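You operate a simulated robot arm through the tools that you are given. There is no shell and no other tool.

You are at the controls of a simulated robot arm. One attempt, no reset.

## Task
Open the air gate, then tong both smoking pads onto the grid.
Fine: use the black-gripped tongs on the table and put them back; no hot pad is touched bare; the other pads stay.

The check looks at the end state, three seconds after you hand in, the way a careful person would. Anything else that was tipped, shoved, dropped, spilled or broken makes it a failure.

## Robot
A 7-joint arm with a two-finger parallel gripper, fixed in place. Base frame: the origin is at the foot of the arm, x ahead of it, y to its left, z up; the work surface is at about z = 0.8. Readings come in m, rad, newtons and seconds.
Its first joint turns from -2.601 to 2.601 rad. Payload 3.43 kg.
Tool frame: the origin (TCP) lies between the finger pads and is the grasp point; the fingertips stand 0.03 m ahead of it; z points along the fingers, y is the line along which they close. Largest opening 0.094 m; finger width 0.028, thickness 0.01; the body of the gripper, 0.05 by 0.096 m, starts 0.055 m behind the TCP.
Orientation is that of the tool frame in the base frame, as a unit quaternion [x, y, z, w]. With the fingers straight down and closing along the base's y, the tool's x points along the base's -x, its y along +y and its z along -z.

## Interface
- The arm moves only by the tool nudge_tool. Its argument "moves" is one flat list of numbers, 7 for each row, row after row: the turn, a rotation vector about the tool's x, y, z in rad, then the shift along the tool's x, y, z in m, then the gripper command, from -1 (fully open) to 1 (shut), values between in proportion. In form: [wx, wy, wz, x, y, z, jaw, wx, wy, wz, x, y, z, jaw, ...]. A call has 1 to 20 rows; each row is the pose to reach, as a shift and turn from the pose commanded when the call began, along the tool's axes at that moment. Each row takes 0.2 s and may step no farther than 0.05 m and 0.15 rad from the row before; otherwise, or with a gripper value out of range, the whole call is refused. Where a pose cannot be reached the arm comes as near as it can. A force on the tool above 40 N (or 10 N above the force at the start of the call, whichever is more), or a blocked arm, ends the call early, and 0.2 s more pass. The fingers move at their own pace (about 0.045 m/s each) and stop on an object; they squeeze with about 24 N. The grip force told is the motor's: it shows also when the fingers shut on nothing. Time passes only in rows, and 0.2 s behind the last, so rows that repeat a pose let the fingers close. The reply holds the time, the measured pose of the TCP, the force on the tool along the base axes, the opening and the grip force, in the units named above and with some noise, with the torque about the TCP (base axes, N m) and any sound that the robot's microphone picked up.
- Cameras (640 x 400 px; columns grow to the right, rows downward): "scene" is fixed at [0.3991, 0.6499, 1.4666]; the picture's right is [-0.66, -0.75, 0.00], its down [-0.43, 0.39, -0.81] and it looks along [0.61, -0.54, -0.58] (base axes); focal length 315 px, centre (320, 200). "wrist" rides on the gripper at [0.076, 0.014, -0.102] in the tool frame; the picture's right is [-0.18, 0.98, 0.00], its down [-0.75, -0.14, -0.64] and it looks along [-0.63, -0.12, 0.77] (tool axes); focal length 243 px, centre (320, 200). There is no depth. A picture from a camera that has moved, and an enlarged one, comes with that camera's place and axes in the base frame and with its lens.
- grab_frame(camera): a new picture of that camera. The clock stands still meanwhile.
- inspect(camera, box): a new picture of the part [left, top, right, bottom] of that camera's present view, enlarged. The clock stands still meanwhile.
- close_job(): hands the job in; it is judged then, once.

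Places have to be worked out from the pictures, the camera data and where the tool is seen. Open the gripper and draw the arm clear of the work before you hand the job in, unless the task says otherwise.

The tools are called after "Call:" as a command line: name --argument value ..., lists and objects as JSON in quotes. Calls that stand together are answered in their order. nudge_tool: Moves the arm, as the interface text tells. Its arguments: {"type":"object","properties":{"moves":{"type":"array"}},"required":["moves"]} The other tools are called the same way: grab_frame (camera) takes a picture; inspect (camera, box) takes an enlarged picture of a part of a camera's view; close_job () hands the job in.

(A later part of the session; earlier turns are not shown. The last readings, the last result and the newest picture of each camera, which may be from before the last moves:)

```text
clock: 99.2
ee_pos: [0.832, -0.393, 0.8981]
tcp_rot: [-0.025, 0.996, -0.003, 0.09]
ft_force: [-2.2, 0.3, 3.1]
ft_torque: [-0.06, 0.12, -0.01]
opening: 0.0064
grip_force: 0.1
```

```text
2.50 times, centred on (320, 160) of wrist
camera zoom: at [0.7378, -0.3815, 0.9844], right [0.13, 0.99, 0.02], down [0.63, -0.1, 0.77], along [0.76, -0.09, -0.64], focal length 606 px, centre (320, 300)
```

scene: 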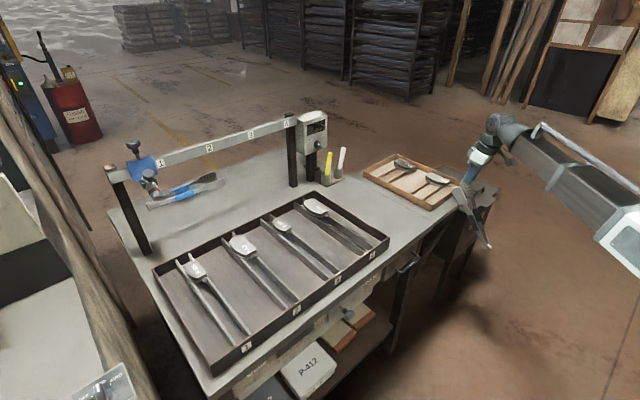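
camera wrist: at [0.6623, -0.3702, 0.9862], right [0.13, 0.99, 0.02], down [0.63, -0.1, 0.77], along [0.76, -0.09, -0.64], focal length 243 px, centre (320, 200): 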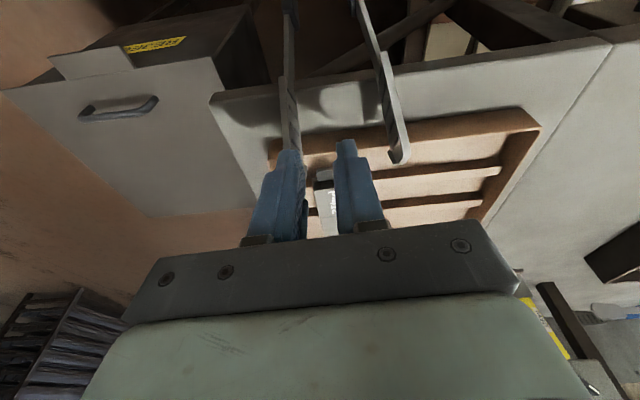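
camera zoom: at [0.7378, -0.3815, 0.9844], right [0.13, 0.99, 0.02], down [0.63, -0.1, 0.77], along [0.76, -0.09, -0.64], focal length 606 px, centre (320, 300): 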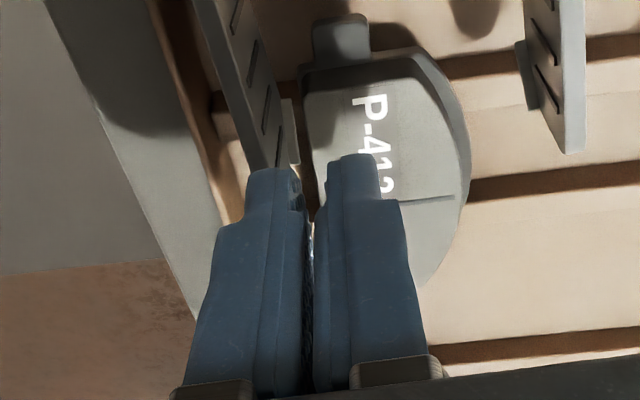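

Nearly level and only 3 N needed now. I keep drawing inward another 25 mm.

Call:
nudge_tool --moves '[0, 0, 0, -0.004, -0.0003, 0.0014, 0.86, 0, 0, 0, -0.008, -0.0006, 0.0028, 0.86, 0, 0, 0, -0.012, -0.0009, 0.0041, 0.86, 0, 0, 0, -0.016, -0.0012, 0.0053, 0.86, 0, 0, 0, -0.02, -0.0015, 0.0065, 0.86, 0, 0, 0, -0.024, -0.0018, 0.0077, 0.86]'

Call:
inspect --camera "scene" --box '[430, 160, 526, 220]'

Call:
inspect --camera "wrist" --box '[220, 80, 420, 240]'

```text
clock: 100.6
ee_pos: [0.8573, -0.3914, 0.8938]
tcp_rot: [-0.024, 0.996, -0.003, 0.09]
ft_force: [-1.3, -0.2, 1.5]
ft_torque: [-0.02, 0.05, -0.01]
opening: 0.0065
grip_force: 0.1
```

```text
6.67 times, centred on (478, 190) of scene
camera zoom: at [0.3991, 0.6499, 1.4666], right [-0.66, -0.75, 0.0], down [-0.43, 0.39, -0.81], along [0.61, -0.54, -0.58], focal length 2098 px, centre (-733, 267)
```

zoom: 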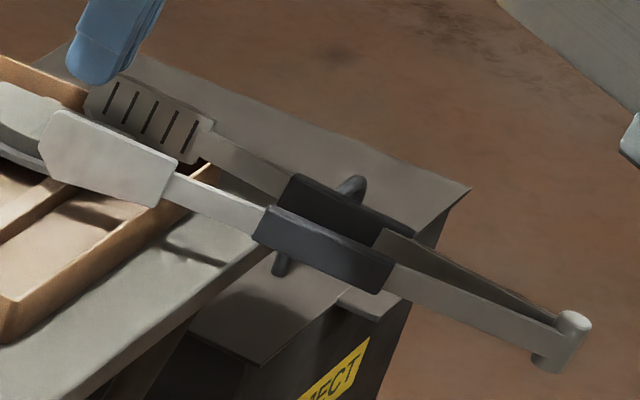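

```text
2.50 times, centred on (320, 160) of wrist
camera zoom: at [0.7634, -0.3815, 0.9806], right [0.13, 0.99, 0.02], down [0.63, -0.1, 0.77], along [0.76, -0.09, -0.64], focal length 606 px, centre (320, 300)
```

zoom: 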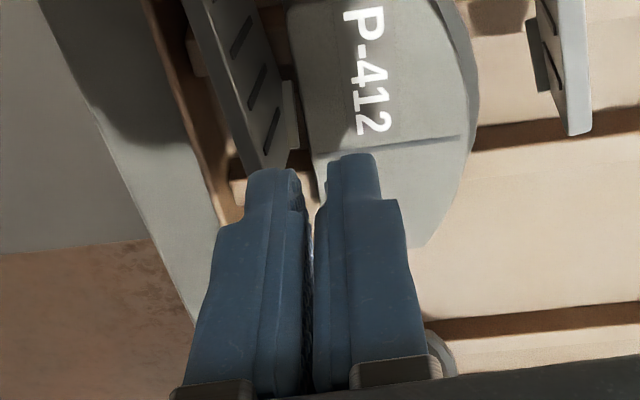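

Still following with 1.5 N. I press slightly more and draw another 25 mm.

Call:
nudge_tool --moves '[0, 0, 0, -0.003, -0.0004, 0.002, 0.86, 0, 0, 0, -0.007, -0.0008, 0.0036, 0.86, 0, 0, 0, -0.011, -0.0012, 0.005, 0.86, 0, 0, 0, -0.015, -0.0016, 0.0064, 0.86, 0, 0, 0, -0.019, -0.002, 0.0078, 0.86, 0, 0, 0, -0.023, -0.0024, 0.0092, 0.86]'

Call:
inspect --camera "scene" --box '[430, 160, 526, 220]'

Call:
inspect --camera "wrist" --box '[220, 80, 420, 240]'

```text
clock: 102.0
ee_pos: [0.882, -0.3936, 0.8876]
tcp_rot: [-0.024, 0.996, -0.004, 0.09]
ft_force: [0.6, 0.3, 1.4]
ft_torque: [-0.03, 0.04, -0.02]
opening: 0.0063
grip_force: 0.1
```

```text
6.67 times, centred on (478, 190) of scene
camera zoom: at [0.3991, 0.6499, 1.4666], right [-0.66, -0.75, 0.0], down [-0.43, 0.39, -0.81], along [0.61, -0.54, -0.58], focal length 2098 px, centre (-733, 267)
```

zoom: 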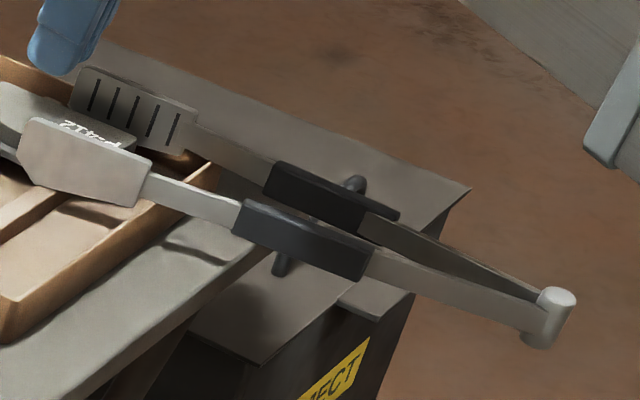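

```text
2.50 times, centred on (320, 160) of wrist
camera zoom: at [0.7878, -0.3831, 0.9757], right [0.13, 0.99, 0.02], down [0.63, -0.1, 0.77], along [0.76, -0.09, -0.64], focal length 606 px, centre (320, 300)
```

zoom: 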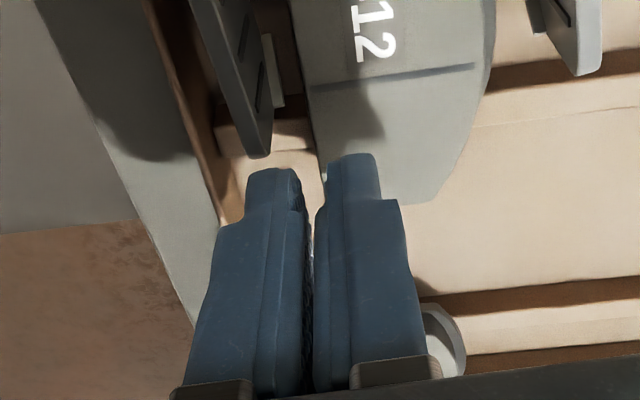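

The finger has crept forward to the very end of the plate (still just holding, ~1 N). I slide it back 12 mm over the plate and press a little more firmly before drawing on.

Call:
nudge_tool --moves '[0, 0, 0, 0.004, 0.0002, -0.0007, 0.86, 0, 0, 0, 0.008, 0.0004, -0.0014, 0.86, 0, 0, 0, 0.012, 0.0006, -0.0019, 0.86, 0, 0, 0, 0.0125, 0.0006, 0.0015, 0.86]'

Call:
inspect --camera "scene" --box '[420, 155, 516, 215]'

Call:
inspect --camera "wrist" --box '[220, 80, 420, 240]'

```text
clock: 103.0
ee_pos: [0.8707, -0.3937, 0.8855]
tcp_rot: [-0.026, 0.995, -0.004, 0.091]
ft_force: [4.8, -1.8, 21.7]
ft_torque: [-0.35, 0.02, 0.07]
opening: 0.0079
grip_force: 1.2
```

```text
6.67 times, centred on (468, 185) of scene
camera zoom: at [0.3991, 0.6499, 1.4666], right [-0.66, -0.75, 0.0], down [-0.43, 0.39, -0.81], along [0.61, -0.54, -0.58], focal length 2098 px, centre (-667, 300)
```

zoom: 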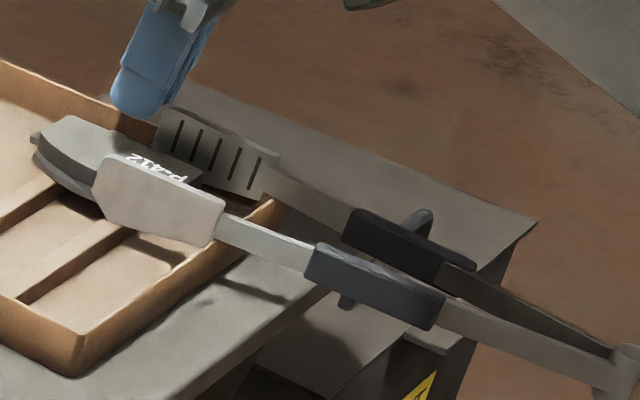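

```text
2.50 times, centred on (320, 160) of wrist
camera zoom: at [0.7762, -0.383, 0.9741], right [0.13, 0.99, 0.02], down [0.63, -0.1, 0.77], along [0.77, -0.09, -0.64], focal length 606 px, centre (320, 300)
```

zoom: 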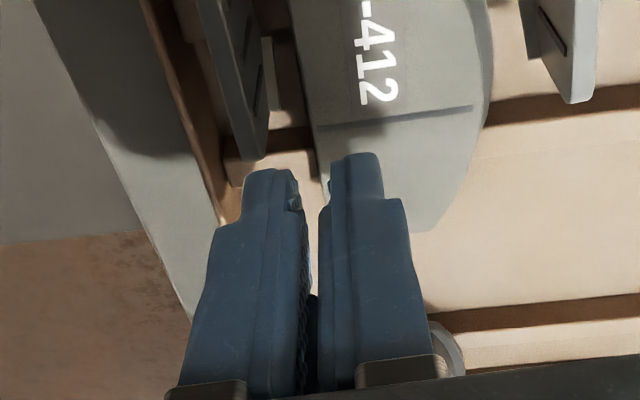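

The tongs moved back together with the finger, so the finger still holds only the plate's end, now with 22 N. I ease the force to about 2 N so that the finger can slide back along the plate.

Call:
nudge_tool --moves '[0, 0, 0, 0.0002, 0, -0.0012, 0.86, 0, 0, 0, 0.0004, 0, -0.0024, 0.86]'

Call:
inspect --camera "wrist" --box '[250, 110, 346, 170]'

```text
clock: 103.6
ee_pos: [0.8681, -0.3931, 0.8862]
tcp_rot: [-0.025, 0.996, -0.003, 0.088]
ft_force: [-1.0, 0.6, 0.2]
ft_torque: [0.01, 0.0, 0.02]
opening: 0.0065
grip_force: 0.2
```

```text
6.67 times, centred on (298, 140) of wrist
camera zoom: at [0.7735, -0.3827, 0.9743], right [0.13, 0.99, 0.02], down [0.64, -0.1, 0.77], along [0.76, -0.09, -0.64], focal length 1618 px, centre (467, 600)
```

zoom: 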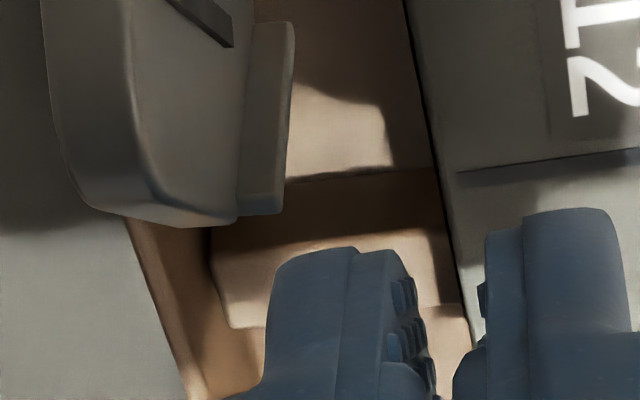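

Contact is lost; I check at once what the tongs are doing.

Call:
inspect --camera "scene" --box '[420, 155, 548, 235]'

Call:
grab_frame --camera "wrist"

```text
5.00 times, centred on (484, 195) of scene
camera zoom: at [0.3991, 0.6499, 1.4666], right [-0.66, -0.75, 0.0], down [-0.43, 0.39, -0.81], along [0.61, -0.54, -0.58], focal length 1573 px, centre (-500, 225)
```

zoom: 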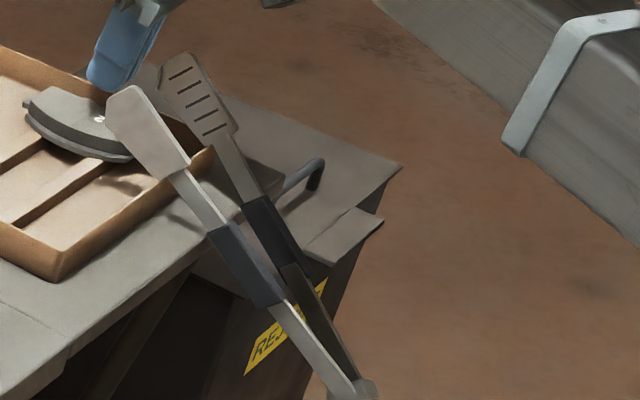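

```text
taken
camera wrist: at [0.7735, -0.3827, 0.9743], right [0.13, 0.99, 0.02], down [0.64, -0.1, 0.77], along [0.76, -0.09, -0.64], focal length 243 px, centre (320, 200)
```

wrist: 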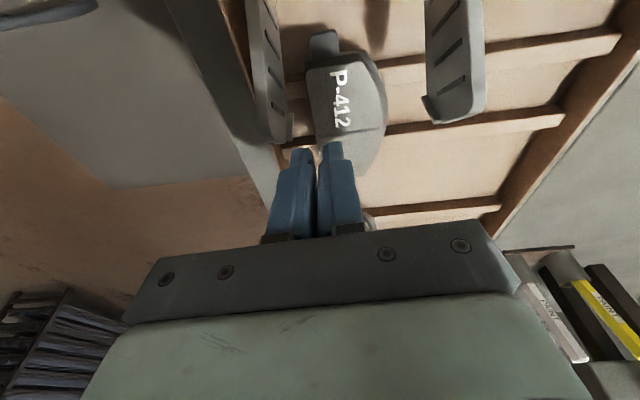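

The tongs tipped over the edge and are falling; nothing can be done in that instant. I raise the fingers clear of the pad and wait for them to settle on the floor.

Call:
nudge_tool --moves '[0, 0, 0, 0, 0, -0.005, 0.86, 0, 0, 0, 0, 0, -0.015, 0.86, 0, 0, 0, 0, 0, -0.03, 0.5, 0, 0, 0, 0, 0, -0.05, 0, 0, 0, 0, 0, 0, -0.06, -0.5, 0, 0, 0, 0, 0, -0.06, -1, 0, 0, 0, 0, 0, -0.06, -1]'

Call:
grab_frame --camera "scene"

Call:
inspect --camera "scene" --box '[380, 240, 636, 400]'

Call:
inspect --camera "scene" --box '[360, 140, 488, 220]'

```text
clock: 105.2
ee_pos: [0.8587, -0.3926, 0.9472]
tcp_rot: [-0.025, 0.996, -0.004, 0.09]
ft_force: [-0.2, -0.8, 0.4]
ft_torque: [-0.01, -0.01, -0.04]
opening: 0.0938
grip_force: 0.0
```

```text
taken
```

scene: 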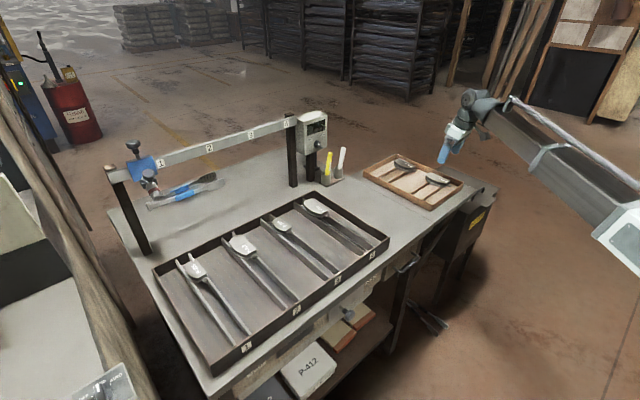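

```text
2.50 times, centred on (508, 320) of scene
camera zoom: at [0.3991, 0.6499, 1.4666], right [-0.66, -0.75, 0.0], down [-0.43, 0.39, -0.81], along [0.61, -0.54, -0.58], focal length 787 px, centre (-150, -100)
```

zoom: 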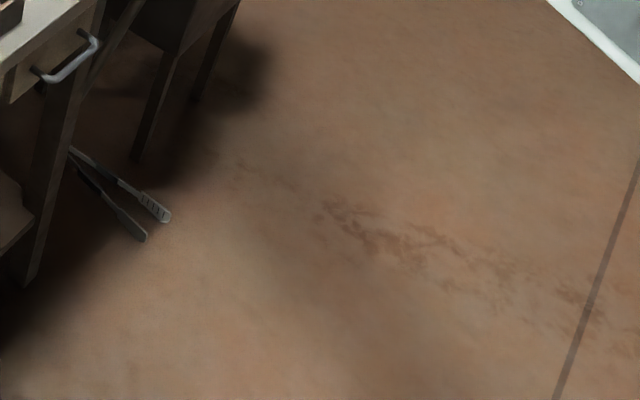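

```text
5.00 times, centred on (424, 180) of scene
camera zoom: at [0.3991, 0.6499, 1.4666], right [-0.66, -0.75, 0.0], down [-0.43, 0.39, -0.81], along [0.61, -0.54, -0.58], focal length 1573 px, centre (-200, 300)
```

zoom: 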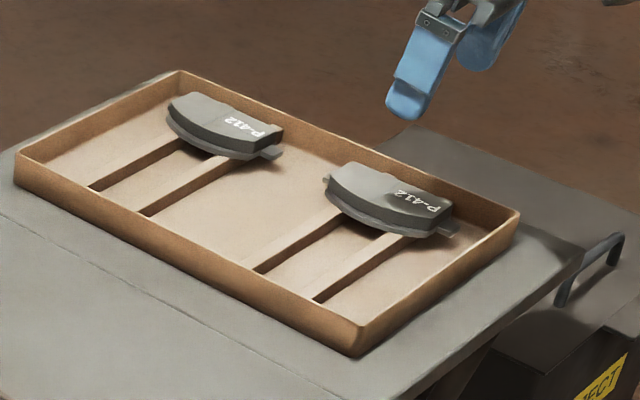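

The tongs now lie on the floor at the table's front, heads near (0.676, −0.40), hinge under the table; the box and both pads are unchanged. I back the arm out in front of the table to go after them once more.

Call:
nudge_tool --moves '[0.001, 0, 0.006, 0.012, 0, -0.002, -1, 0.003, 0, 0.014, 0.034, 0.001, -0.006, -1, 0.004, 0, 0.022, 0.058, 0.002, -0.011, -1, 0.006, 0, 0.03, 0.083, 0.003, -0.015, -1, 0.007, 0, 0.038, 0.108, 0.004, -0.02, -1, 0.008, 0, 0.044, 0.133, 0.004, -0.024, -1, 0.009, 0, 0.049, 0.158, 0.005, -0.029, -1, 0.009, 0, 0.049, 0.183, 0.006, -0.033, -1, 0.009, 0, 0.049, 0.208, 0.006, -0.038, -1, 0.009, 0, 0.049, 0.228, 0.007, -0.042, -1, 0.009, 0, 0.049, 0.236, 0.007, -0.043, -1]'

Call:
grab_frame --camera "wrist"

```text
clock: 107.6
ee_pos: [0.6196, -0.3988, 0.9464]
tcp_rot: [0.0, 0.996, -0.006, 0.09]
ft_force: [-0.6, 0.5, 0.0]
ft_torque: [0.0, -0.02, 0.0]
opening: 0.094
grip_force: 0.0
```

```text
taken
camera wrist: at [0.5255, -0.3825, 1.0342], right [0.18, 0.98, 0.02], down [0.63, -0.13, 0.77], along [0.76, -0.13, -0.64], focal length 243 px, centre (320, 200)
```

wrist: 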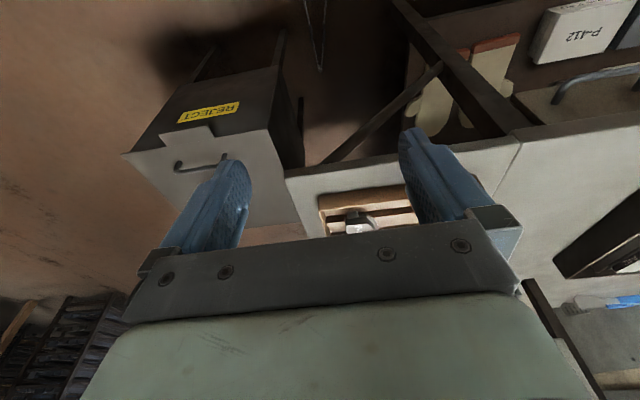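

The hinge shows at about (0.916, −0.42) between the table leg and the bin; the heads are in front of the table edge. I go down in front of the table toward the heads.

Call:
nudge_tool --moves '[0, 0, 0, 0.001, 0, 0.012, -1, 0, 0, 0, 0.003, 0, 0.035, -1, 0, 0, 0, 0.006, 0, 0.065, -1, 0, 0, 0, 0.0085, 0, 0.095, -1, 0, 0, 0, 0.0112, 0, 0.125, -1, 0, 0, 0, 0.0139, 0, 0.155, -1, 0, 0, 0, 0.0166, 0, 0.185, -1, 0, 0, 0, 0.0193, 0, 0.215, -1, 0, 0, 0, 0.022, 0, 0.245, -1, 0, 0, 0, 0.0247, 0, 0.275, -1, 0, 0, 0, 0.0274, 0, 0.305, -1, 0, 0, 0, 0.03, 0, 0.335, -1, 0, 0, 0, 0.033, 0, 0.365, -1, 0, 0, 0, 0.0357, 0, 0.395, -1, 0, 0, 0, 0.0385, 0, 0.42, -1, 0, 0, 0, 0.0405, 0, 0.44, -1, 0, 0, 0, 0.0412, 0, 0.45, -1]'

Call:
grab_frame --camera "wrist"

Call:
inspect --camera "scene" --box '[380, 240, 540, 340]'

```text
clock: 111.2
ee_pos: [0.6591, -0.4067, 0.4965]
tcp_rot: [0.0, 0.996, -0.007, 0.09]
ft_force: [0.3, 0.1, -0.4]
ft_torque: [0.0, -0.02, 0.0]
opening: 0.0939
grip_force: 0.1
```

```text
taken
camera wrist: at [0.566, -0.3918, 0.5831], right [0.18, 0.98, 0.02], down [0.63, -0.13, 0.77], along [0.76, -0.13, -0.64], focal length 243 px, centre (320, 200)
```

wrist: 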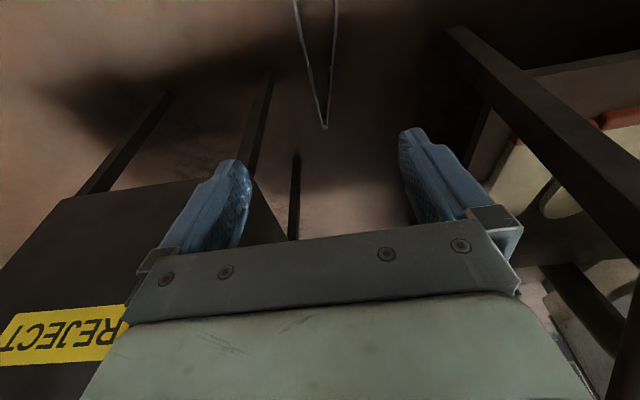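

```text
4.00 times, centred on (460, 290) of scene
camera zoom: at [0.3991, 0.6499, 1.4666], right [-0.66, -0.75, 0.0], down [-0.43, 0.39, -0.81], along [0.61, -0.54, -0.58], focal length 1258 px, centre (-240, -160)
```

zoom: 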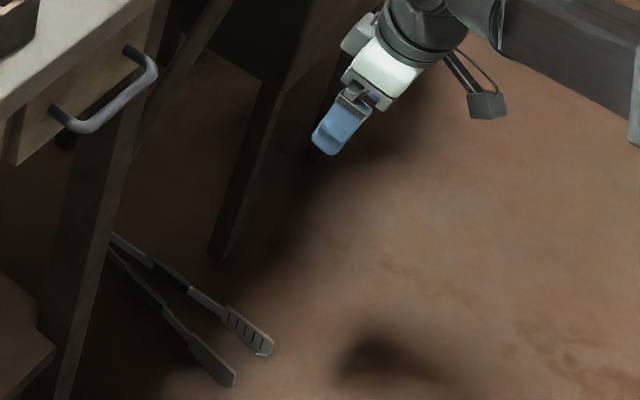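

Hinge now measured at (0.923, −0.43), heads around (0.676, −0.404), so the balance point is near (0.795, −0.416), reachable below the table edge. I go lower with more outward tilt.

Call:
nudge_tool --moves '[0, -0.02, 0, 0.0015, -0.0005, 0.012, -1, 0, -0.04, 0, 0.004, -0.001, 0.036, -1, 0, -0.06, 0, 0.007, -0.0015, 0.062, -1, 0, -0.08, 0, 0.01, -0.002, 0.09, -1, 0, -0.1, 0, 0.013, -0.0025, 0.118, -1, 0, -0.12, 0, 0.016, -0.003, 0.146, -1, 0, -0.14, 0, 0.02, -0.0035, 0.174, -1, 0, -0.155, 0, 0.023, -0.004, 0.202, -1, 0, -0.17, 0, 0.026, -0.0045, 0.23, -1, 0, -0.17, 0, 0.029, -0.005, 0.255, -1, 0, -0.17, 0, 0.031, -0.005, 0.275, -1, 0, -0.17, 0, 0.0322, -0.005, 0.289, -1]'

Call:
grab_frame --camera "wrist"

Call:
inspect --camera "scene" --box '[380, 240, 540, 340]'

```text
clock: 113.8
ee_pos: [0.6751, -0.4116, 0.2064]
tcp_rot: [0.001, 0.984, -0.006, 0.175]
ft_force: [-0.5, -0.2, 0.3]
ft_torque: [-0.02, 0.01, 0.05]
opening: 0.0941
grip_force: 0.2
```

```text
taken
camera wrist: at [0.569, -0.3974, 0.2764], right [0.17, 0.98, 0.05], down [0.49, -0.13, 0.86], along [0.86, -0.13, -0.5], focal length 243 px, centre (320, 200)
```

wrist: 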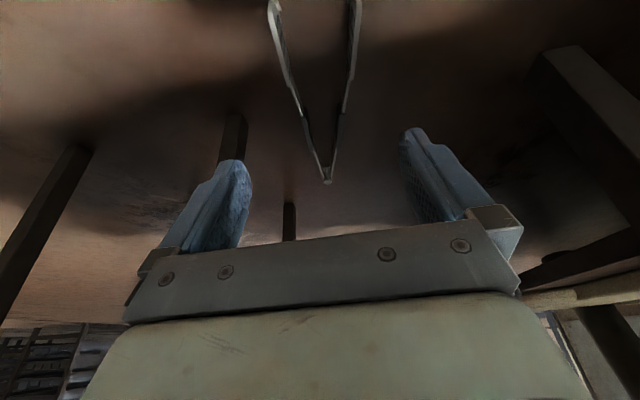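

```text
4.00 times, centred on (460, 290) of scene
camera zoom: at [0.3991, 0.6499, 1.4666], right [-0.66, -0.75, 0.0], down [-0.43, 0.39, -0.81], along [0.61, -0.54, -0.58], focal length 1258 px, centre (-240, -160)
```

zoom: 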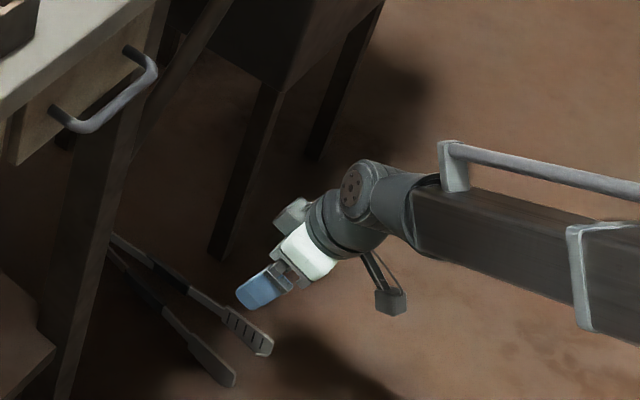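

Good view of the tongs; I enlarge it to measure the grips.

Call:
inspect --camera "wrist" --box '[240, 0, 432, 200]'

```text
2.00 times, centred on (336, 100) of wrist
camera zoom: at [0.569, -0.3974, 0.2764], right [0.17, 0.98, 0.05], down [0.49, -0.13, 0.86], along [0.86, -0.13, -0.5], focal length 485 px, centre (288, 400)
```

zoom: 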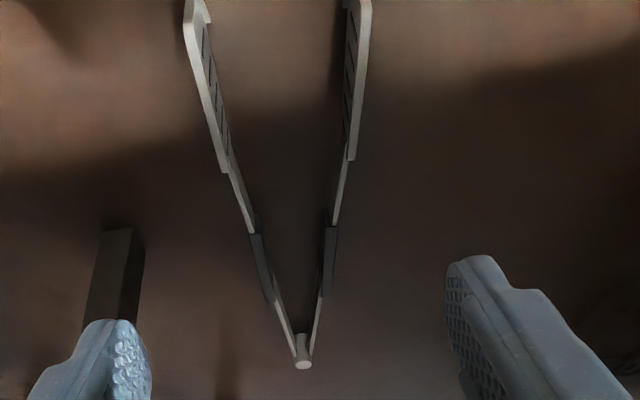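

The grips lie at (0.815, −0.444) and (0.8185, −0.397), the tongs' axis is turned by −0.11 rad. I move forward above them at low height with a matching yaw.

Call:
nudge_tool --moves '[0.005, 0, 0.013, -0.008, -0.001, 0.01, -1, 0.01, 0, 0.03, -0.022, -0.002, 0.026, -1, 0.016, 0, 0.045, -0.038, -0.003, 0.044, -1, 0.022, 0, 0.06, -0.054, -0.004, 0.062, -1, 0.028, 0, 0.076, -0.07, -0.005, 0.082, -1, 0.034, 0, 0.092, -0.084, -0.006, 0.1, -1, 0.038, 0, 0.1033, -0.0949, -0.0075, 0.1158, -1]'

Call:
grab_frame --camera "wrist"

Call:
inspect --camera "scene" --box '[380, 240, 540, 340]'

```text
clock: 115.4
ee_pos: [0.8099, -0.4208, 0.131]
tcp_rot: [0.053, 0.983, -0.016, 0.173]
ft_force: [0.4, -0.9, 0.1]
ft_torque: [0.01, 0.01, 0.0]
opening: 0.0935
grip_force: 0.0
```

```text
taken
camera wrist: at [0.7047, -0.3943, 0.2002], right [0.28, 0.96, 0.05], down [0.47, -0.18, 0.86], along [0.84, -0.22, -0.5], focal length 243 px, centre (320, 200)
```

wrist: 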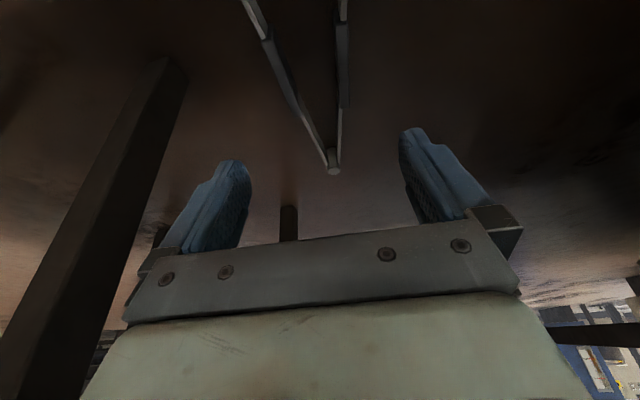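

```text
4.00 times, centred on (460, 290) of scene
camera zoom: at [0.3991, 0.6499, 1.4666], right [-0.66, -0.75, 0.0], down [-0.43, 0.39, -0.81], along [0.61, -0.54, -0.58], focal length 1258 px, centre (-240, -160)
```

zoom: 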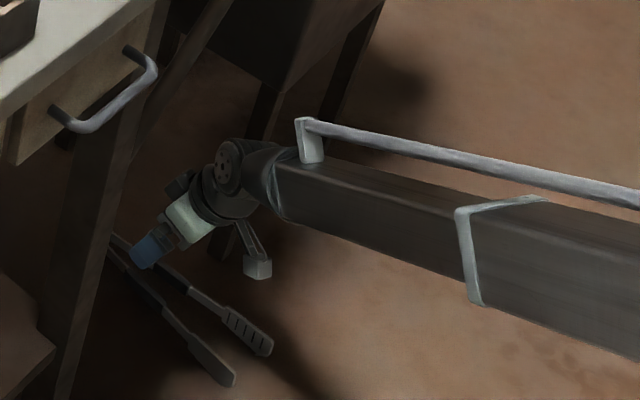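

The fingers straddle the tongs at their balance point with free space around. I go straight down to floor level.

Call:
nudge_tool --moves '[0, 0, 0, 0.006, 0, 0.014, -1, 0, 0, 0, 0.012, -0.0005, 0.029, -1, 0, 0, 0, 0.018, -0.001, 0.044, -1, 0, 0, 0, 0.024, -0.001, 0.059, -1, 0, 0, 0, 0.029, -0.0015, 0.071, -1, 0, 0, 0, 0.0342, -0.0015, 0.0823, -1]'

Call:
grab_frame --camera "wrist"

```text
clock: 116.8
ee_pos: [0.8023, -0.4232, 0.0408]
tcp_rot: [0.054, 0.983, -0.017, 0.174]
ft_force: [0.6, 0.4, 0.0]
ft_torque: [0.01, 0.02, 0.0]
opening: 0.0937
grip_force: 0.1
```

```text
taken
camera wrist: at [0.6984, -0.3972, 0.1103], right [0.28, 0.96, 0.05], down [0.47, -0.18, 0.86], along [0.84, -0.22, -0.5], focal length 243 px, centre (320, 200)
```

wrist: 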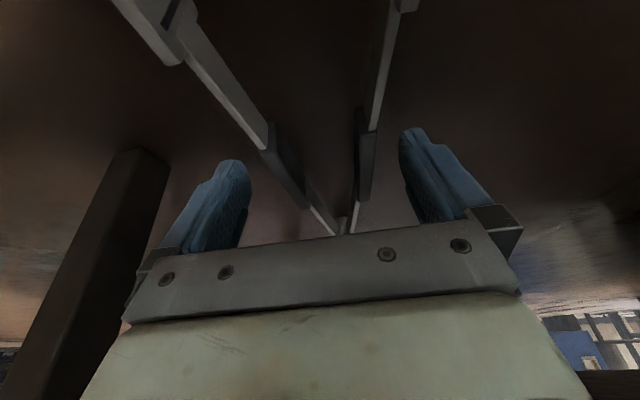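

In position (tongs' heads toward the camera side this time). I lower 2 mm and close firmly.

Call:
nudge_tool --moves '[0, 0, 0, 0.0007, 0, 0.002, -0.6, 0, 0, 0, 0.0007, 0, 0.002, -0.3, 0, 0, 0, 0.0007, 0, 0.002, 0, 0, 0, 0, 0.0007, 0, 0.002, 0.3, 0, 0, 0, 0.0007, 0, 0.002, 0.6, 0, 0, 0, 0.0007, 0, 0.002, 1, 0, 0, 0, 0.0007, 0, 0.002, 1, 0, 0, 0, 0.0007, 0, 0.002, 1, 0, 0, 0, -0.002, 0, -0.004, 1, 0, 0, 0, -0.0065, 0, -0.0175, 1]'

Call:
grab_frame --camera "wrist"

Call:
inspect --camera "scene" --box '[380, 240, 540, 340]'

```text
clock: 119.0
ee_pos: [0.8042, -0.4232, 0.0565]
tcp_rot: [0.053, 0.983, -0.015, 0.175]
ft_force: [-0.3, -0.6, -3.0]
ft_torque: [0.02, -0.03, -0.03]
opening: 0.0201
grip_force: 23.4
```

```text
taken
camera wrist: at [0.6988, -0.3969, 0.1277], right [0.28, 0.96, 0.05], down [0.47, -0.18, 0.86], along [0.84, -0.22, -0.5], focal length 243 px, centre (320, 200)
```

wrist: 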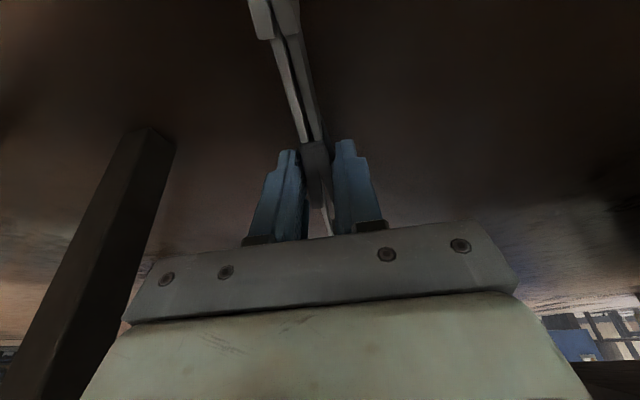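

```text
4.00 times, centred on (460, 290) of scene
camera zoom: at [0.3991, 0.6499, 1.4666], right [-0.66, -0.75, 0.0], down [-0.43, 0.39, -0.81], along [0.61, -0.54, -0.58], focal length 1258 px, centre (-240, -160)
```

zoom: 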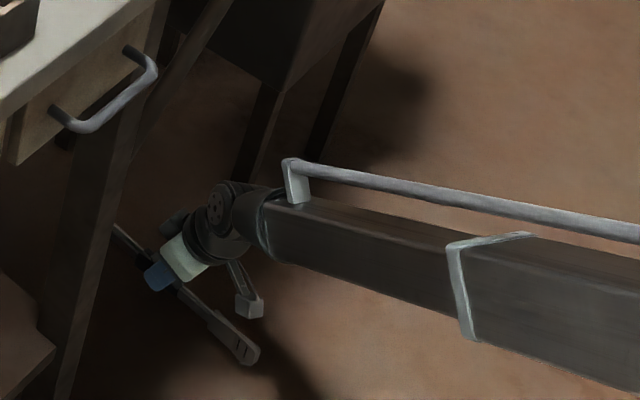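

The tongs are held firmly. I draw them straight out from under the table before lifting.

Call:
nudge_tool --moves '[0, 0, 0, 0, 0, -0.012, 1, 0, 0, 0, 0.006, -0.002, -0.03, 1, 0, 0, 0, 0.022, -0.004, -0.042, 1, 0, 0, 0, 0.042, -0.0065, -0.053, 1, 0, 0, 0, 0.064, -0.009, -0.064, 1, 0, 0, 0, 0.086, -0.0115, -0.074, 1, 0, 0, 0, 0.108, -0.014, -0.084, 1, 0, 0, 0, 0.13, -0.0165, -0.095, 1, 0, 0, 0, 0.152, -0.019, -0.105, 1, 0, 0, 0, 0.17, -0.0215, -0.114, 1, 0, 0, 0, 0.182, -0.023, -0.12, 1, 0, 0, 0, 0.188, -0.0235, -0.1225, 1]'

Call:
grab_frame --camera "scene"

```text
clock: 121.6
ee_pos: [0.5851, -0.4199, 0.1103]
tcp_rot: [0.054, 0.983, -0.017, 0.174]
ft_force: [-0.9, -0.2, -2.7]
ft_torque: [-0.02, 0.0, 0.02]
opening: 0.0202
grip_force: 23.8
```

```text
taken
```

scene: 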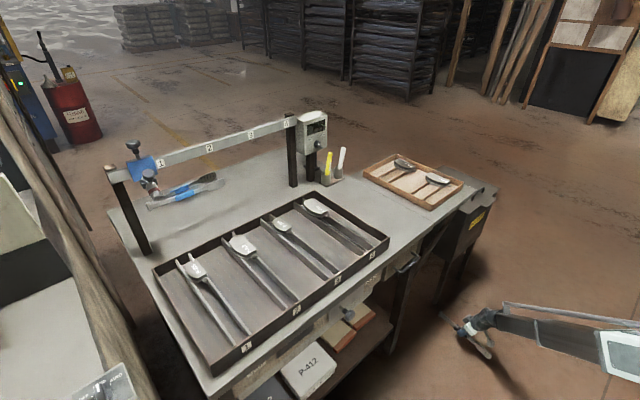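

Clear of the table. Now I raise them in front of the table in two smooth lifts.

Call:
nudge_tool --moves '[0, 0, 0, -0.0035, 0, -0.0094, 1, 0, 0, 0, -0.0104, 0, -0.028, 1, 0, 0, 0, -0.019, 0, -0.0517, 1, 0, 0, 0, -0.0293, 0, -0.08, 1, 0, 0, 0, -0.0397, 0, -0.108, 1, 0, 0, 0, -0.05, 0, -0.136, 1, 0, 0, 0, -0.0604, 0, -0.1643, 1, 0, 0, 0, -0.0708, 0, -0.1925, 1, 0, 0, 0, -0.0811, 0, -0.2207, 1, 0, 0, 0, -0.0915, 0, -0.2488, 1, 0, 0, 0, -0.1018, 0, -0.277, 1, 0, 0, 0, -0.1122, 0, -0.3052, 1, 0, 0, 0, -0.1208, 0, -0.3286, 1, 0, 0, 0, -0.1277, 0, -0.3474, 1, 0, 0, 0, -0.1311, 0, -0.3568, 1]'

Call:
nudge_tool --moves '[0, 0, 0, -0.0035, 0, -0.0094, 1, 0, 0, 0, -0.0104, 0, -0.028, 1, 0, 0, 0, -0.019, 0, -0.0517, 1, 0, 0, 0, -0.0293, 0, -0.08, 1, 0, 0, 0, -0.0397, 0, -0.108, 1, 0, 0, 0, -0.05, 0, -0.136, 1, 0, 0, 0, -0.0604, 0, -0.1643, 1, 0, 0, 0, -0.0708, 0, -0.1925, 1, 0, 0, 0, -0.0811, 0, -0.2207, 1, 0, 0, 0, -0.0915, 0, -0.2488, 1, 0, 0, 0, -0.1018, 0, -0.277, 1, 0, 0, 0, -0.1122, 0, -0.3052, 1, 0, 0, 0, -0.1225, 0, -0.3334, 1, 0, 0, 0, -0.1329, 0, -0.3615, 1, 0, 0, 0, -0.1433, 0, -0.3897, 1, 0, 0, 0, -0.1502, 0, -0.4085, 1, 0, 0, 0, -0.1536, 0, -0.418, 1]'

Call:
grab_frame --camera "scene"

```text
clock: 124.8
ee_pos: [0.5851, -0.417, 0.4897]
tcp_rot: [0.054, 0.983, -0.015, 0.173]
ft_force: [0.1, -0.3, -1.3]
ft_torque: [0.01, -0.03, -0.01]
opening: 0.0203
grip_force: 24.1
```

```text
clock: 128.4
ee_pos: [0.5858, -0.4121, 0.935]
tcp_rot: [0.053, 0.983, -0.015, 0.174]
ft_force: [-0.6, -0.1, -2.5]
ft_torque: [0.04, -0.04, -0.03]
opening: 0.0203
grip_force: 23.8
```

```text
taken
```

scene: 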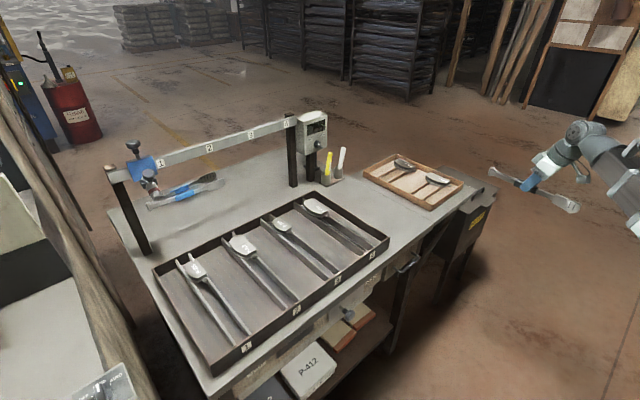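

Both lifts went smoothly. Now I turn the tool clockwise about the vertical (first half), keeping the tongs level.

Call:
nudge_tool --moves '[0.024, 0.0008, 0.065, 0, 0, 0, 1, 0.072, 0.0023, 0.196, 0, 0, 0, 1, 0.12, 0.0038, 0.327, 0, 0, 0, 1, 0.168, 0.0054, 0.458, 0, 0, 0, 1, 0.215, 0.0069, 0.588, 0, 0, 0, 1, 0.263, 0.0084, 0.719, 0, 0, 0, 1, 0.311, 0.01, 0.85, 0, 0, 0, 1, 0.359, 0.0115, 0.98, 0, 0, 0, 1, 0.407, 0.013, 1.111, 0, 0, 0, 1, 0.431, 0.0138, 1.176, 0, 0, 0, 1]'

Call:
grab_frame --camera "scene"

```text
clock: 130.6
ee_pos: [0.5865, -0.4113, 0.935]
tcp_rot: [0.62, 0.765, -0.115, 0.133]
ft_force: [-0.1, 0.0, -2.5]
ft_torque: [-0.04, -0.04, -0.05]
opening: 0.0201
grip_force: 24.3
```

```text
taken
```

scene: 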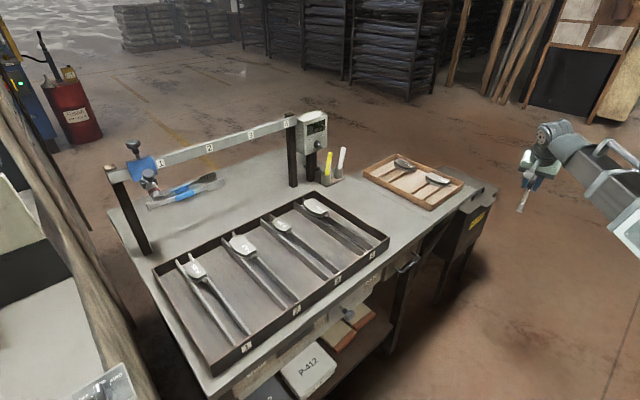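

Halfway fine. I complete the turn.

Call:
nudge_tool --moves '[0.024, 0.0008, 0.065, 0, 0, 0, 1, 0.072, 0.0023, 0.196, 0, 0, 0, 1, 0.12, 0.0038, 0.327, 0, 0, 0, 1, 0.168, 0.0054, 0.458, 0, 0, 0, 1, 0.215, 0.0069, 0.588, 0, 0, 0, 1, 0.263, 0.0084, 0.719, 0, 0, 0, 1, 0.311, 0.01, 0.85, 0, 0, 0, 1, 0.359, 0.0115, 0.98, 0, 0, 0, 1, 0.407, 0.013, 1.111, 0, 0, 0, 1, 0.431, 0.0138, 1.176, 0, 0, 0, 1]'

Call:
grab_frame --camera "scene"

Call:
grab_frame --camera "wrist"

```text
clock: 132.8
ee_pos: [0.5859, -0.412, 0.9355]
tcp_rot: [0.951, 0.256, -0.169, 0.041]
ft_force: [-0.6, -0.6, -1.8]
ft_torque: [-0.01, 0.0, 0.0]
opening: 0.0202
grip_force: 24.7
```

```text
taken
```

scene: 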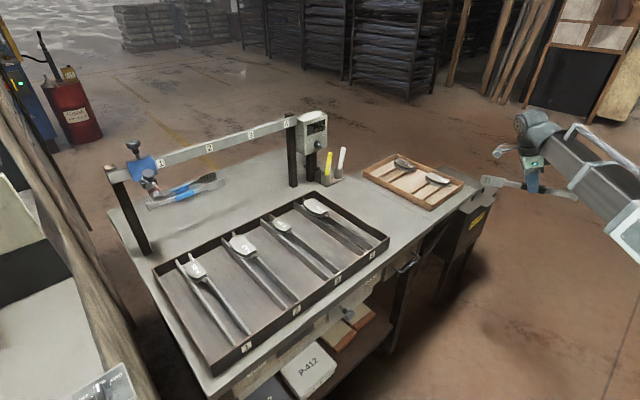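

```text
taken
camera wrist: at [0.6853, -0.3712, 1.0062], right [0.34, -0.94, 0.05], down [-0.49, -0.13, 0.86], along [-0.8, -0.32, -0.5], focal length 243 px, centre (320, 200)
```

wrist: 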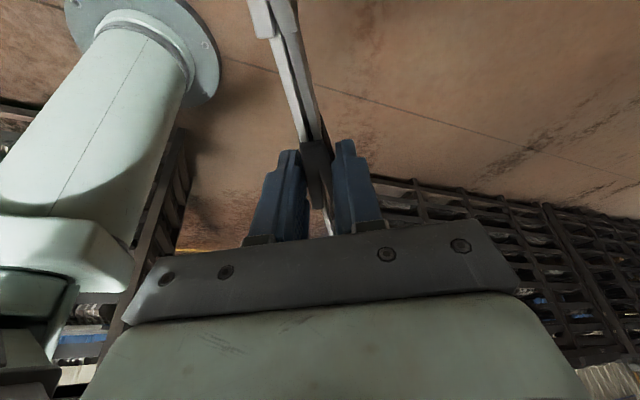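

The tongs now point away at about 30°. I carry them over the free part of the table, to about (0.88, −0.09).

Call:
nudge_tool --moves '[0, 0, 0, 0.008, -0.0027, -0.0028, 1, 0, 0, 0, 0.024, -0.008, -0.0083, 1, 0, 0, 0, 0.046, -0.0154, -0.016, 1, 0, 0, 0, 0.069, -0.0231, -0.024, 1, 0, 0, 0, 0.092, -0.0308, -0.032, 1, 0, 0, 0, 0.115, -0.0385, -0.04, 1, 0, 0, 0, 0.138, -0.0462, -0.048, 1, 0, 0, 0, 0.161, -0.0539, -0.056, 1, 0, 0, 0, 0.184, -0.0616, -0.064, 1, 0, 0, 0, 0.207, -0.0693, -0.072, 1, 0, 0, 0, 0.23, -0.077, -0.08, 1, 0, 0, 0, 0.253, -0.0847, -0.088, 1, 0, 0, 0, 0.276, -0.0924, -0.096, 1, 0, 0, 0, 0.299, -0.1001, -0.104, 1, 0, 0, 0, 0.322, -0.1078, -0.112, 1, 0, 0, 0, 0.345, -0.1155, -0.12, 1, 0, 0, 0, 0.366, -0.1226, -0.1272, 1, 0, 0, 0, 0.383, -0.1283, -0.1331, 1, 0, 0, 0, 0.393, -0.1316, -0.1366, 1]'

Call:
grab_frame --camera "scene"

Call:
inspect --camera "scene" --box '[310, 110, 470, 210]'

```text
clock: 136.8
ee_pos: [0.8803, -0.0909, 0.9291]
tcp_rot: [0.951, 0.257, -0.17, 0.041]
ft_force: [0.3, -0.7, -1.2]
ft_torque: [-0.02, 0.02, 0.01]
opening: 0.02
grip_force: 24.0
```

```text
taken
```

scene: 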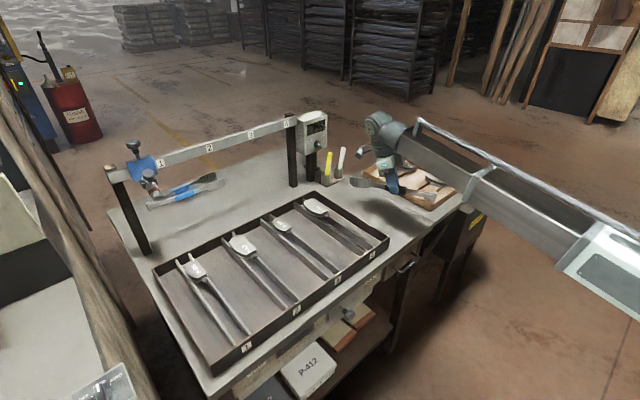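

```text
4.00 times, centred on (390, 160) of scene
camera zoom: at [0.3991, 0.6499, 1.4666], right [-0.66, -0.75, 0.0], down [-0.43, 0.39, -0.81], along [0.61, -0.54, -0.58], focal length 1258 px, centre (40, 360)
```

zoom: 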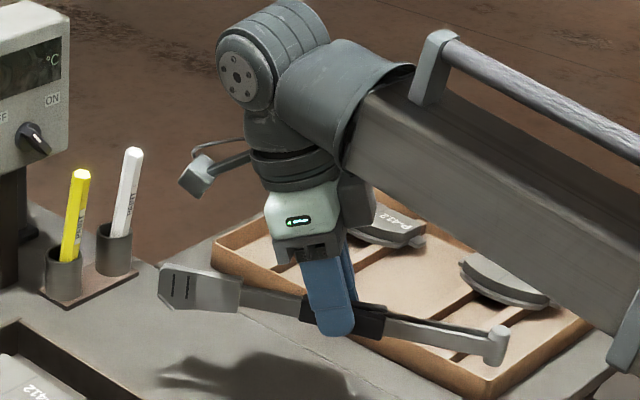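

The spot below is free. I lower the tongs onto the table slowly.

Call:
nudge_tool --moves '[0, 0, 0, 0.004, 0, 0.011, 1, 0, 0, 0, 0.009, 0, 0.025, 1, 0, 0, 0, 0.0145, 0, 0.04, 1, 0, 0, 0, 0.02, 0, 0.055, 1, 0, 0, 0, 0.0245, 0.0005, 0.067, 1, 0, 0, 0, 0.0275, 0.0008, 0.0755, 1, 0, 0, 0, 0.0295, 0.0008, 0.081, 1]'

Call:
inspect --camera "scene" --box '[320, 150, 448, 230]'

```text
clock: 138.4
ee_pos: [0.8791, -0.0889, 0.845]
tcp_rot: [0.951, 0.257, -0.17, 0.04]
ft_force: [-0.1, 0.1, -1.9]
ft_torque: [-0.02, 0.06, -0.03]
opening: 0.0202
grip_force: 23.5
```

```text
5.00 times, centred on (384, 190) of scene
camera zoom: at [0.3991, 0.6499, 1.4666], right [-0.66, -0.75, 0.0], down [-0.43, 0.39, -0.81], along [0.61, -0.54, -0.58], focal length 1573 px, centre (0, 250)
```

zoom: 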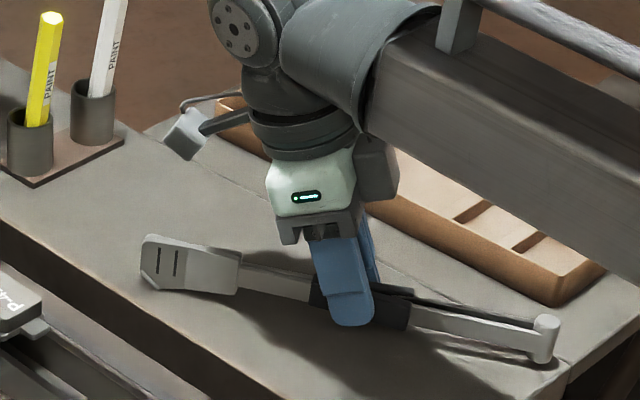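

Clear all around. I set them down the last few millimetres and release slowly.

Call:
nudge_tool --moves '[0, 0, 0, 0.001, 0, 0.003, 1, 0, 0, 0, 0.002, 0, 0.0055, 1, 0, 0, 0, 0.002, 0, 0.0055, 0.7, 0, 0, 0, 0.002, 0, 0.0055, 0.4, 0, 0, 0, 0.002, 0, 0.0055, 0.1, 0, 0, 0, 0.002, 0, 0.0055, -0.1, 0, 0, 0, 0.002, 0, 0.0055, -0.3, 0, 0, 0, 0.002, 0, 0.0055, -0.5, 0, 0, 0, 0.002, 0, 0.0055, -0.7, 0, 0, 0, 0.002, 0, 0.0055, -1, 0, 0, 0, 0.002, 0, 0.0055, -1]'

Call:
inspect --camera "scene" --box '[320, 150, 448, 230]'

Call:
grab_frame --camera "wrist"

```text
clock: 140.8
ee_pos: [0.8794, -0.0889, 0.838]
tcp_rot: [0.95, 0.257, -0.17, 0.041]
ft_force: [1.1, 0.7, -0.2]
ft_torque: [0.01, -0.01, 0.01]
opening: 0.094
grip_force: 0.2
```

```text
5.00 times, centred on (384, 190) of scene
camera zoom: at [0.3991, 0.6499, 1.4666], right [-0.66, -0.75, 0.0], down [-0.43, 0.39, -0.81], along [0.61, -0.54, -0.58], focal length 1573 px, centre (0, 250)
```

zoom: 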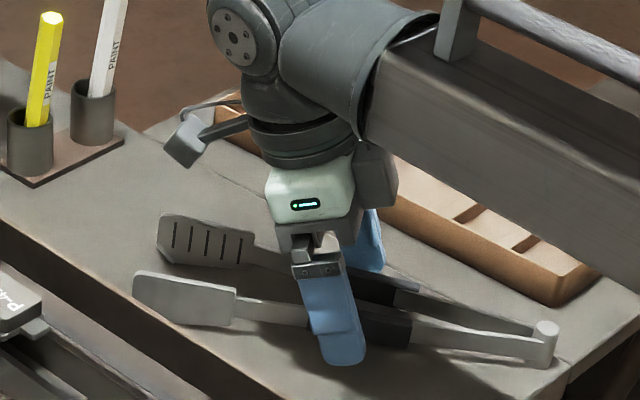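

```text
taken
camera wrist: at [0.9786, -0.0491, 0.9081], right [0.34, -0.94, 0.05], down [-0.49, -0.13, 0.86], along [-0.8, -0.32, -0.5], focal length 243 px, centre (320, 200)
```

wrist: 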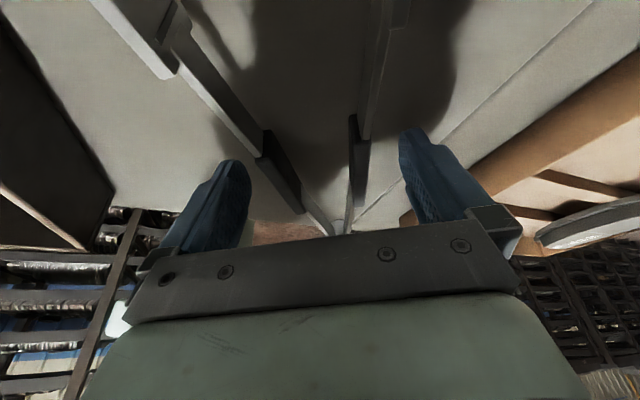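

The tongs rest open on the table. I lift the hand straight up, level the tool and turn it back by half a turn for a proper grasp.

Call:
nudge_tool --moves '[0, 0, 0, -0.004, 0, -0.011, -1, 0, 0, 0, -0.011, 0, -0.03, -1, 0, 0, 0, -0.02, 0, -0.055, -1, 0, 0, 0, -0.029, -0.001, -0.08, -1, 0, 0, 0, -0.038, -0.001, -0.103, -1, 0, 0.07, 0, -0.041, -0.001, -0.113, -1, 0, 0.16, 0, -0.041, -0.001, -0.113, -1, 0, 0.25, 0, -0.041, -0.001, -0.113, -1, 0, 0.35, 0, -0.041, -0.001, -0.113, -1]'

Call:
nudge_tool --moves '[0, 0, -0.08, 0, 0, 0, -1, 0, 0, -0.22, 0, 0, 0, -1, 0, 0, -0.36, 0, 0, 0, -1, 0, 0, -0.5, 0, 0, 0, -1, 0, 0, -0.64, 0, 0, 0, -1, 0, 0, -0.78, 0, 0, 0, -1, 0, 0, -0.92, 0, 0, 0, -1, 0, 0, -1.06, 0, 0, 0, -1, 0, 0, -1.2, 0, 0, 0, -1, 0, 0, -1.34, 0, 0, 0, -1, 0, 0, -1.48, 0, 0, 0, -1, 0, 0, -1.571, 0, 0, 0, -1]'

Call:
nudge_tool --moves '[0, 0, -0.08, 0, 0, 0, -1, 0, 0, -0.22, 0, 0, 0, -1, 0, 0, -0.36, 0, 0, 0, -1, 0, 0, -0.5, 0, 0, 0, -1, 0, 0, -0.64, 0, 0, 0, -1, 0, 0, -0.78, 0, 0, 0, -1, 0, 0, -0.92, 0, 0, 0, -1, 0, 0, -1.06, 0, 0, 0, -1, 0, 0, -1.2, 0, 0, 0, -1, 0, 0, -1.34, 0, 0, 0, -1, 0, 0, -1.48, 0, 0, 0, -1, 0, 0, -1.571, 0, 0, 0, -1]'

Call:
grab_frame --camera "wrist"

Call:
inspect --camera "scene" --box '[320, 150, 448, 230]'

```text
clock: 142.8
ee_pos: [0.8794, -0.0876, 0.9579]
tcp_rot: [0.966, 0.259, -0.002, -0.005]
ft_force: [0.9, 0.0, -0.3]
ft_torque: [-0.01, -0.02, 0.03]
opening: 0.0939
grip_force: 0.1
```

```text
clock: 145.4
ee_pos: [0.8794, -0.088, 0.9577]
tcp_rot: [0.498, 0.867, 0.002, -0.005]
ft_force: [-0.2, 0.5, 0.8]
ft_torque: [-0.01, -0.01, 0.02]
opening: 0.0943
grip_force: 0.2
```

```text
clock: 148.0
ee_pos: [0.8802, -0.088, 0.958]
tcp_rot: [-0.262, 0.965, 0.005, -0.002]
ft_force: [0.5, 0.2, -0.2]
ft_torque: [-0.02, 0.0, 0.02]
opening: 0.094
grip_force: 0.0
```

```text
taken
camera wrist: at [0.8073, -0.1165, 1.0608], right [-0.34, 0.94, 0.01], down [0.73, 0.25, 0.64], along [0.6, 0.22, -0.77], focal length 243 px, centre (320, 200)
```

wrist: 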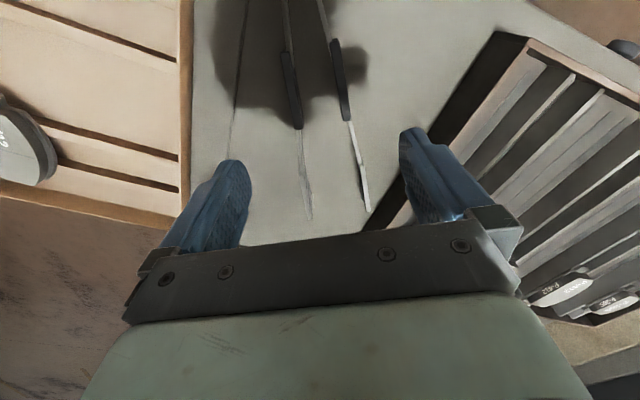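

```text
5.00 times, centred on (384, 190) of scene
camera zoom: at [0.3991, 0.6499, 1.4666], right [-0.66, -0.75, 0.0], down [-0.43, 0.39, -0.81], along [0.61, -0.54, -0.58], focal length 1573 px, centre (0, 250)
```

zoom: 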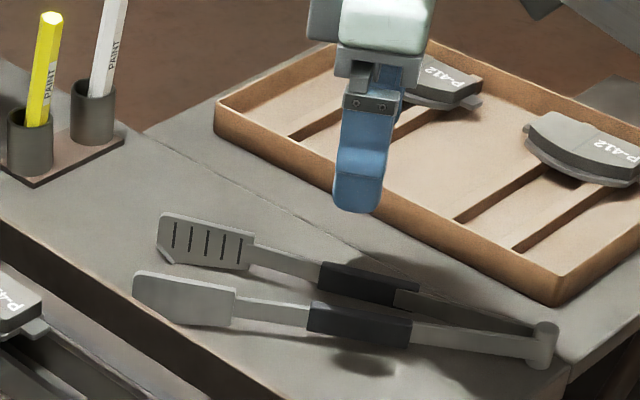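

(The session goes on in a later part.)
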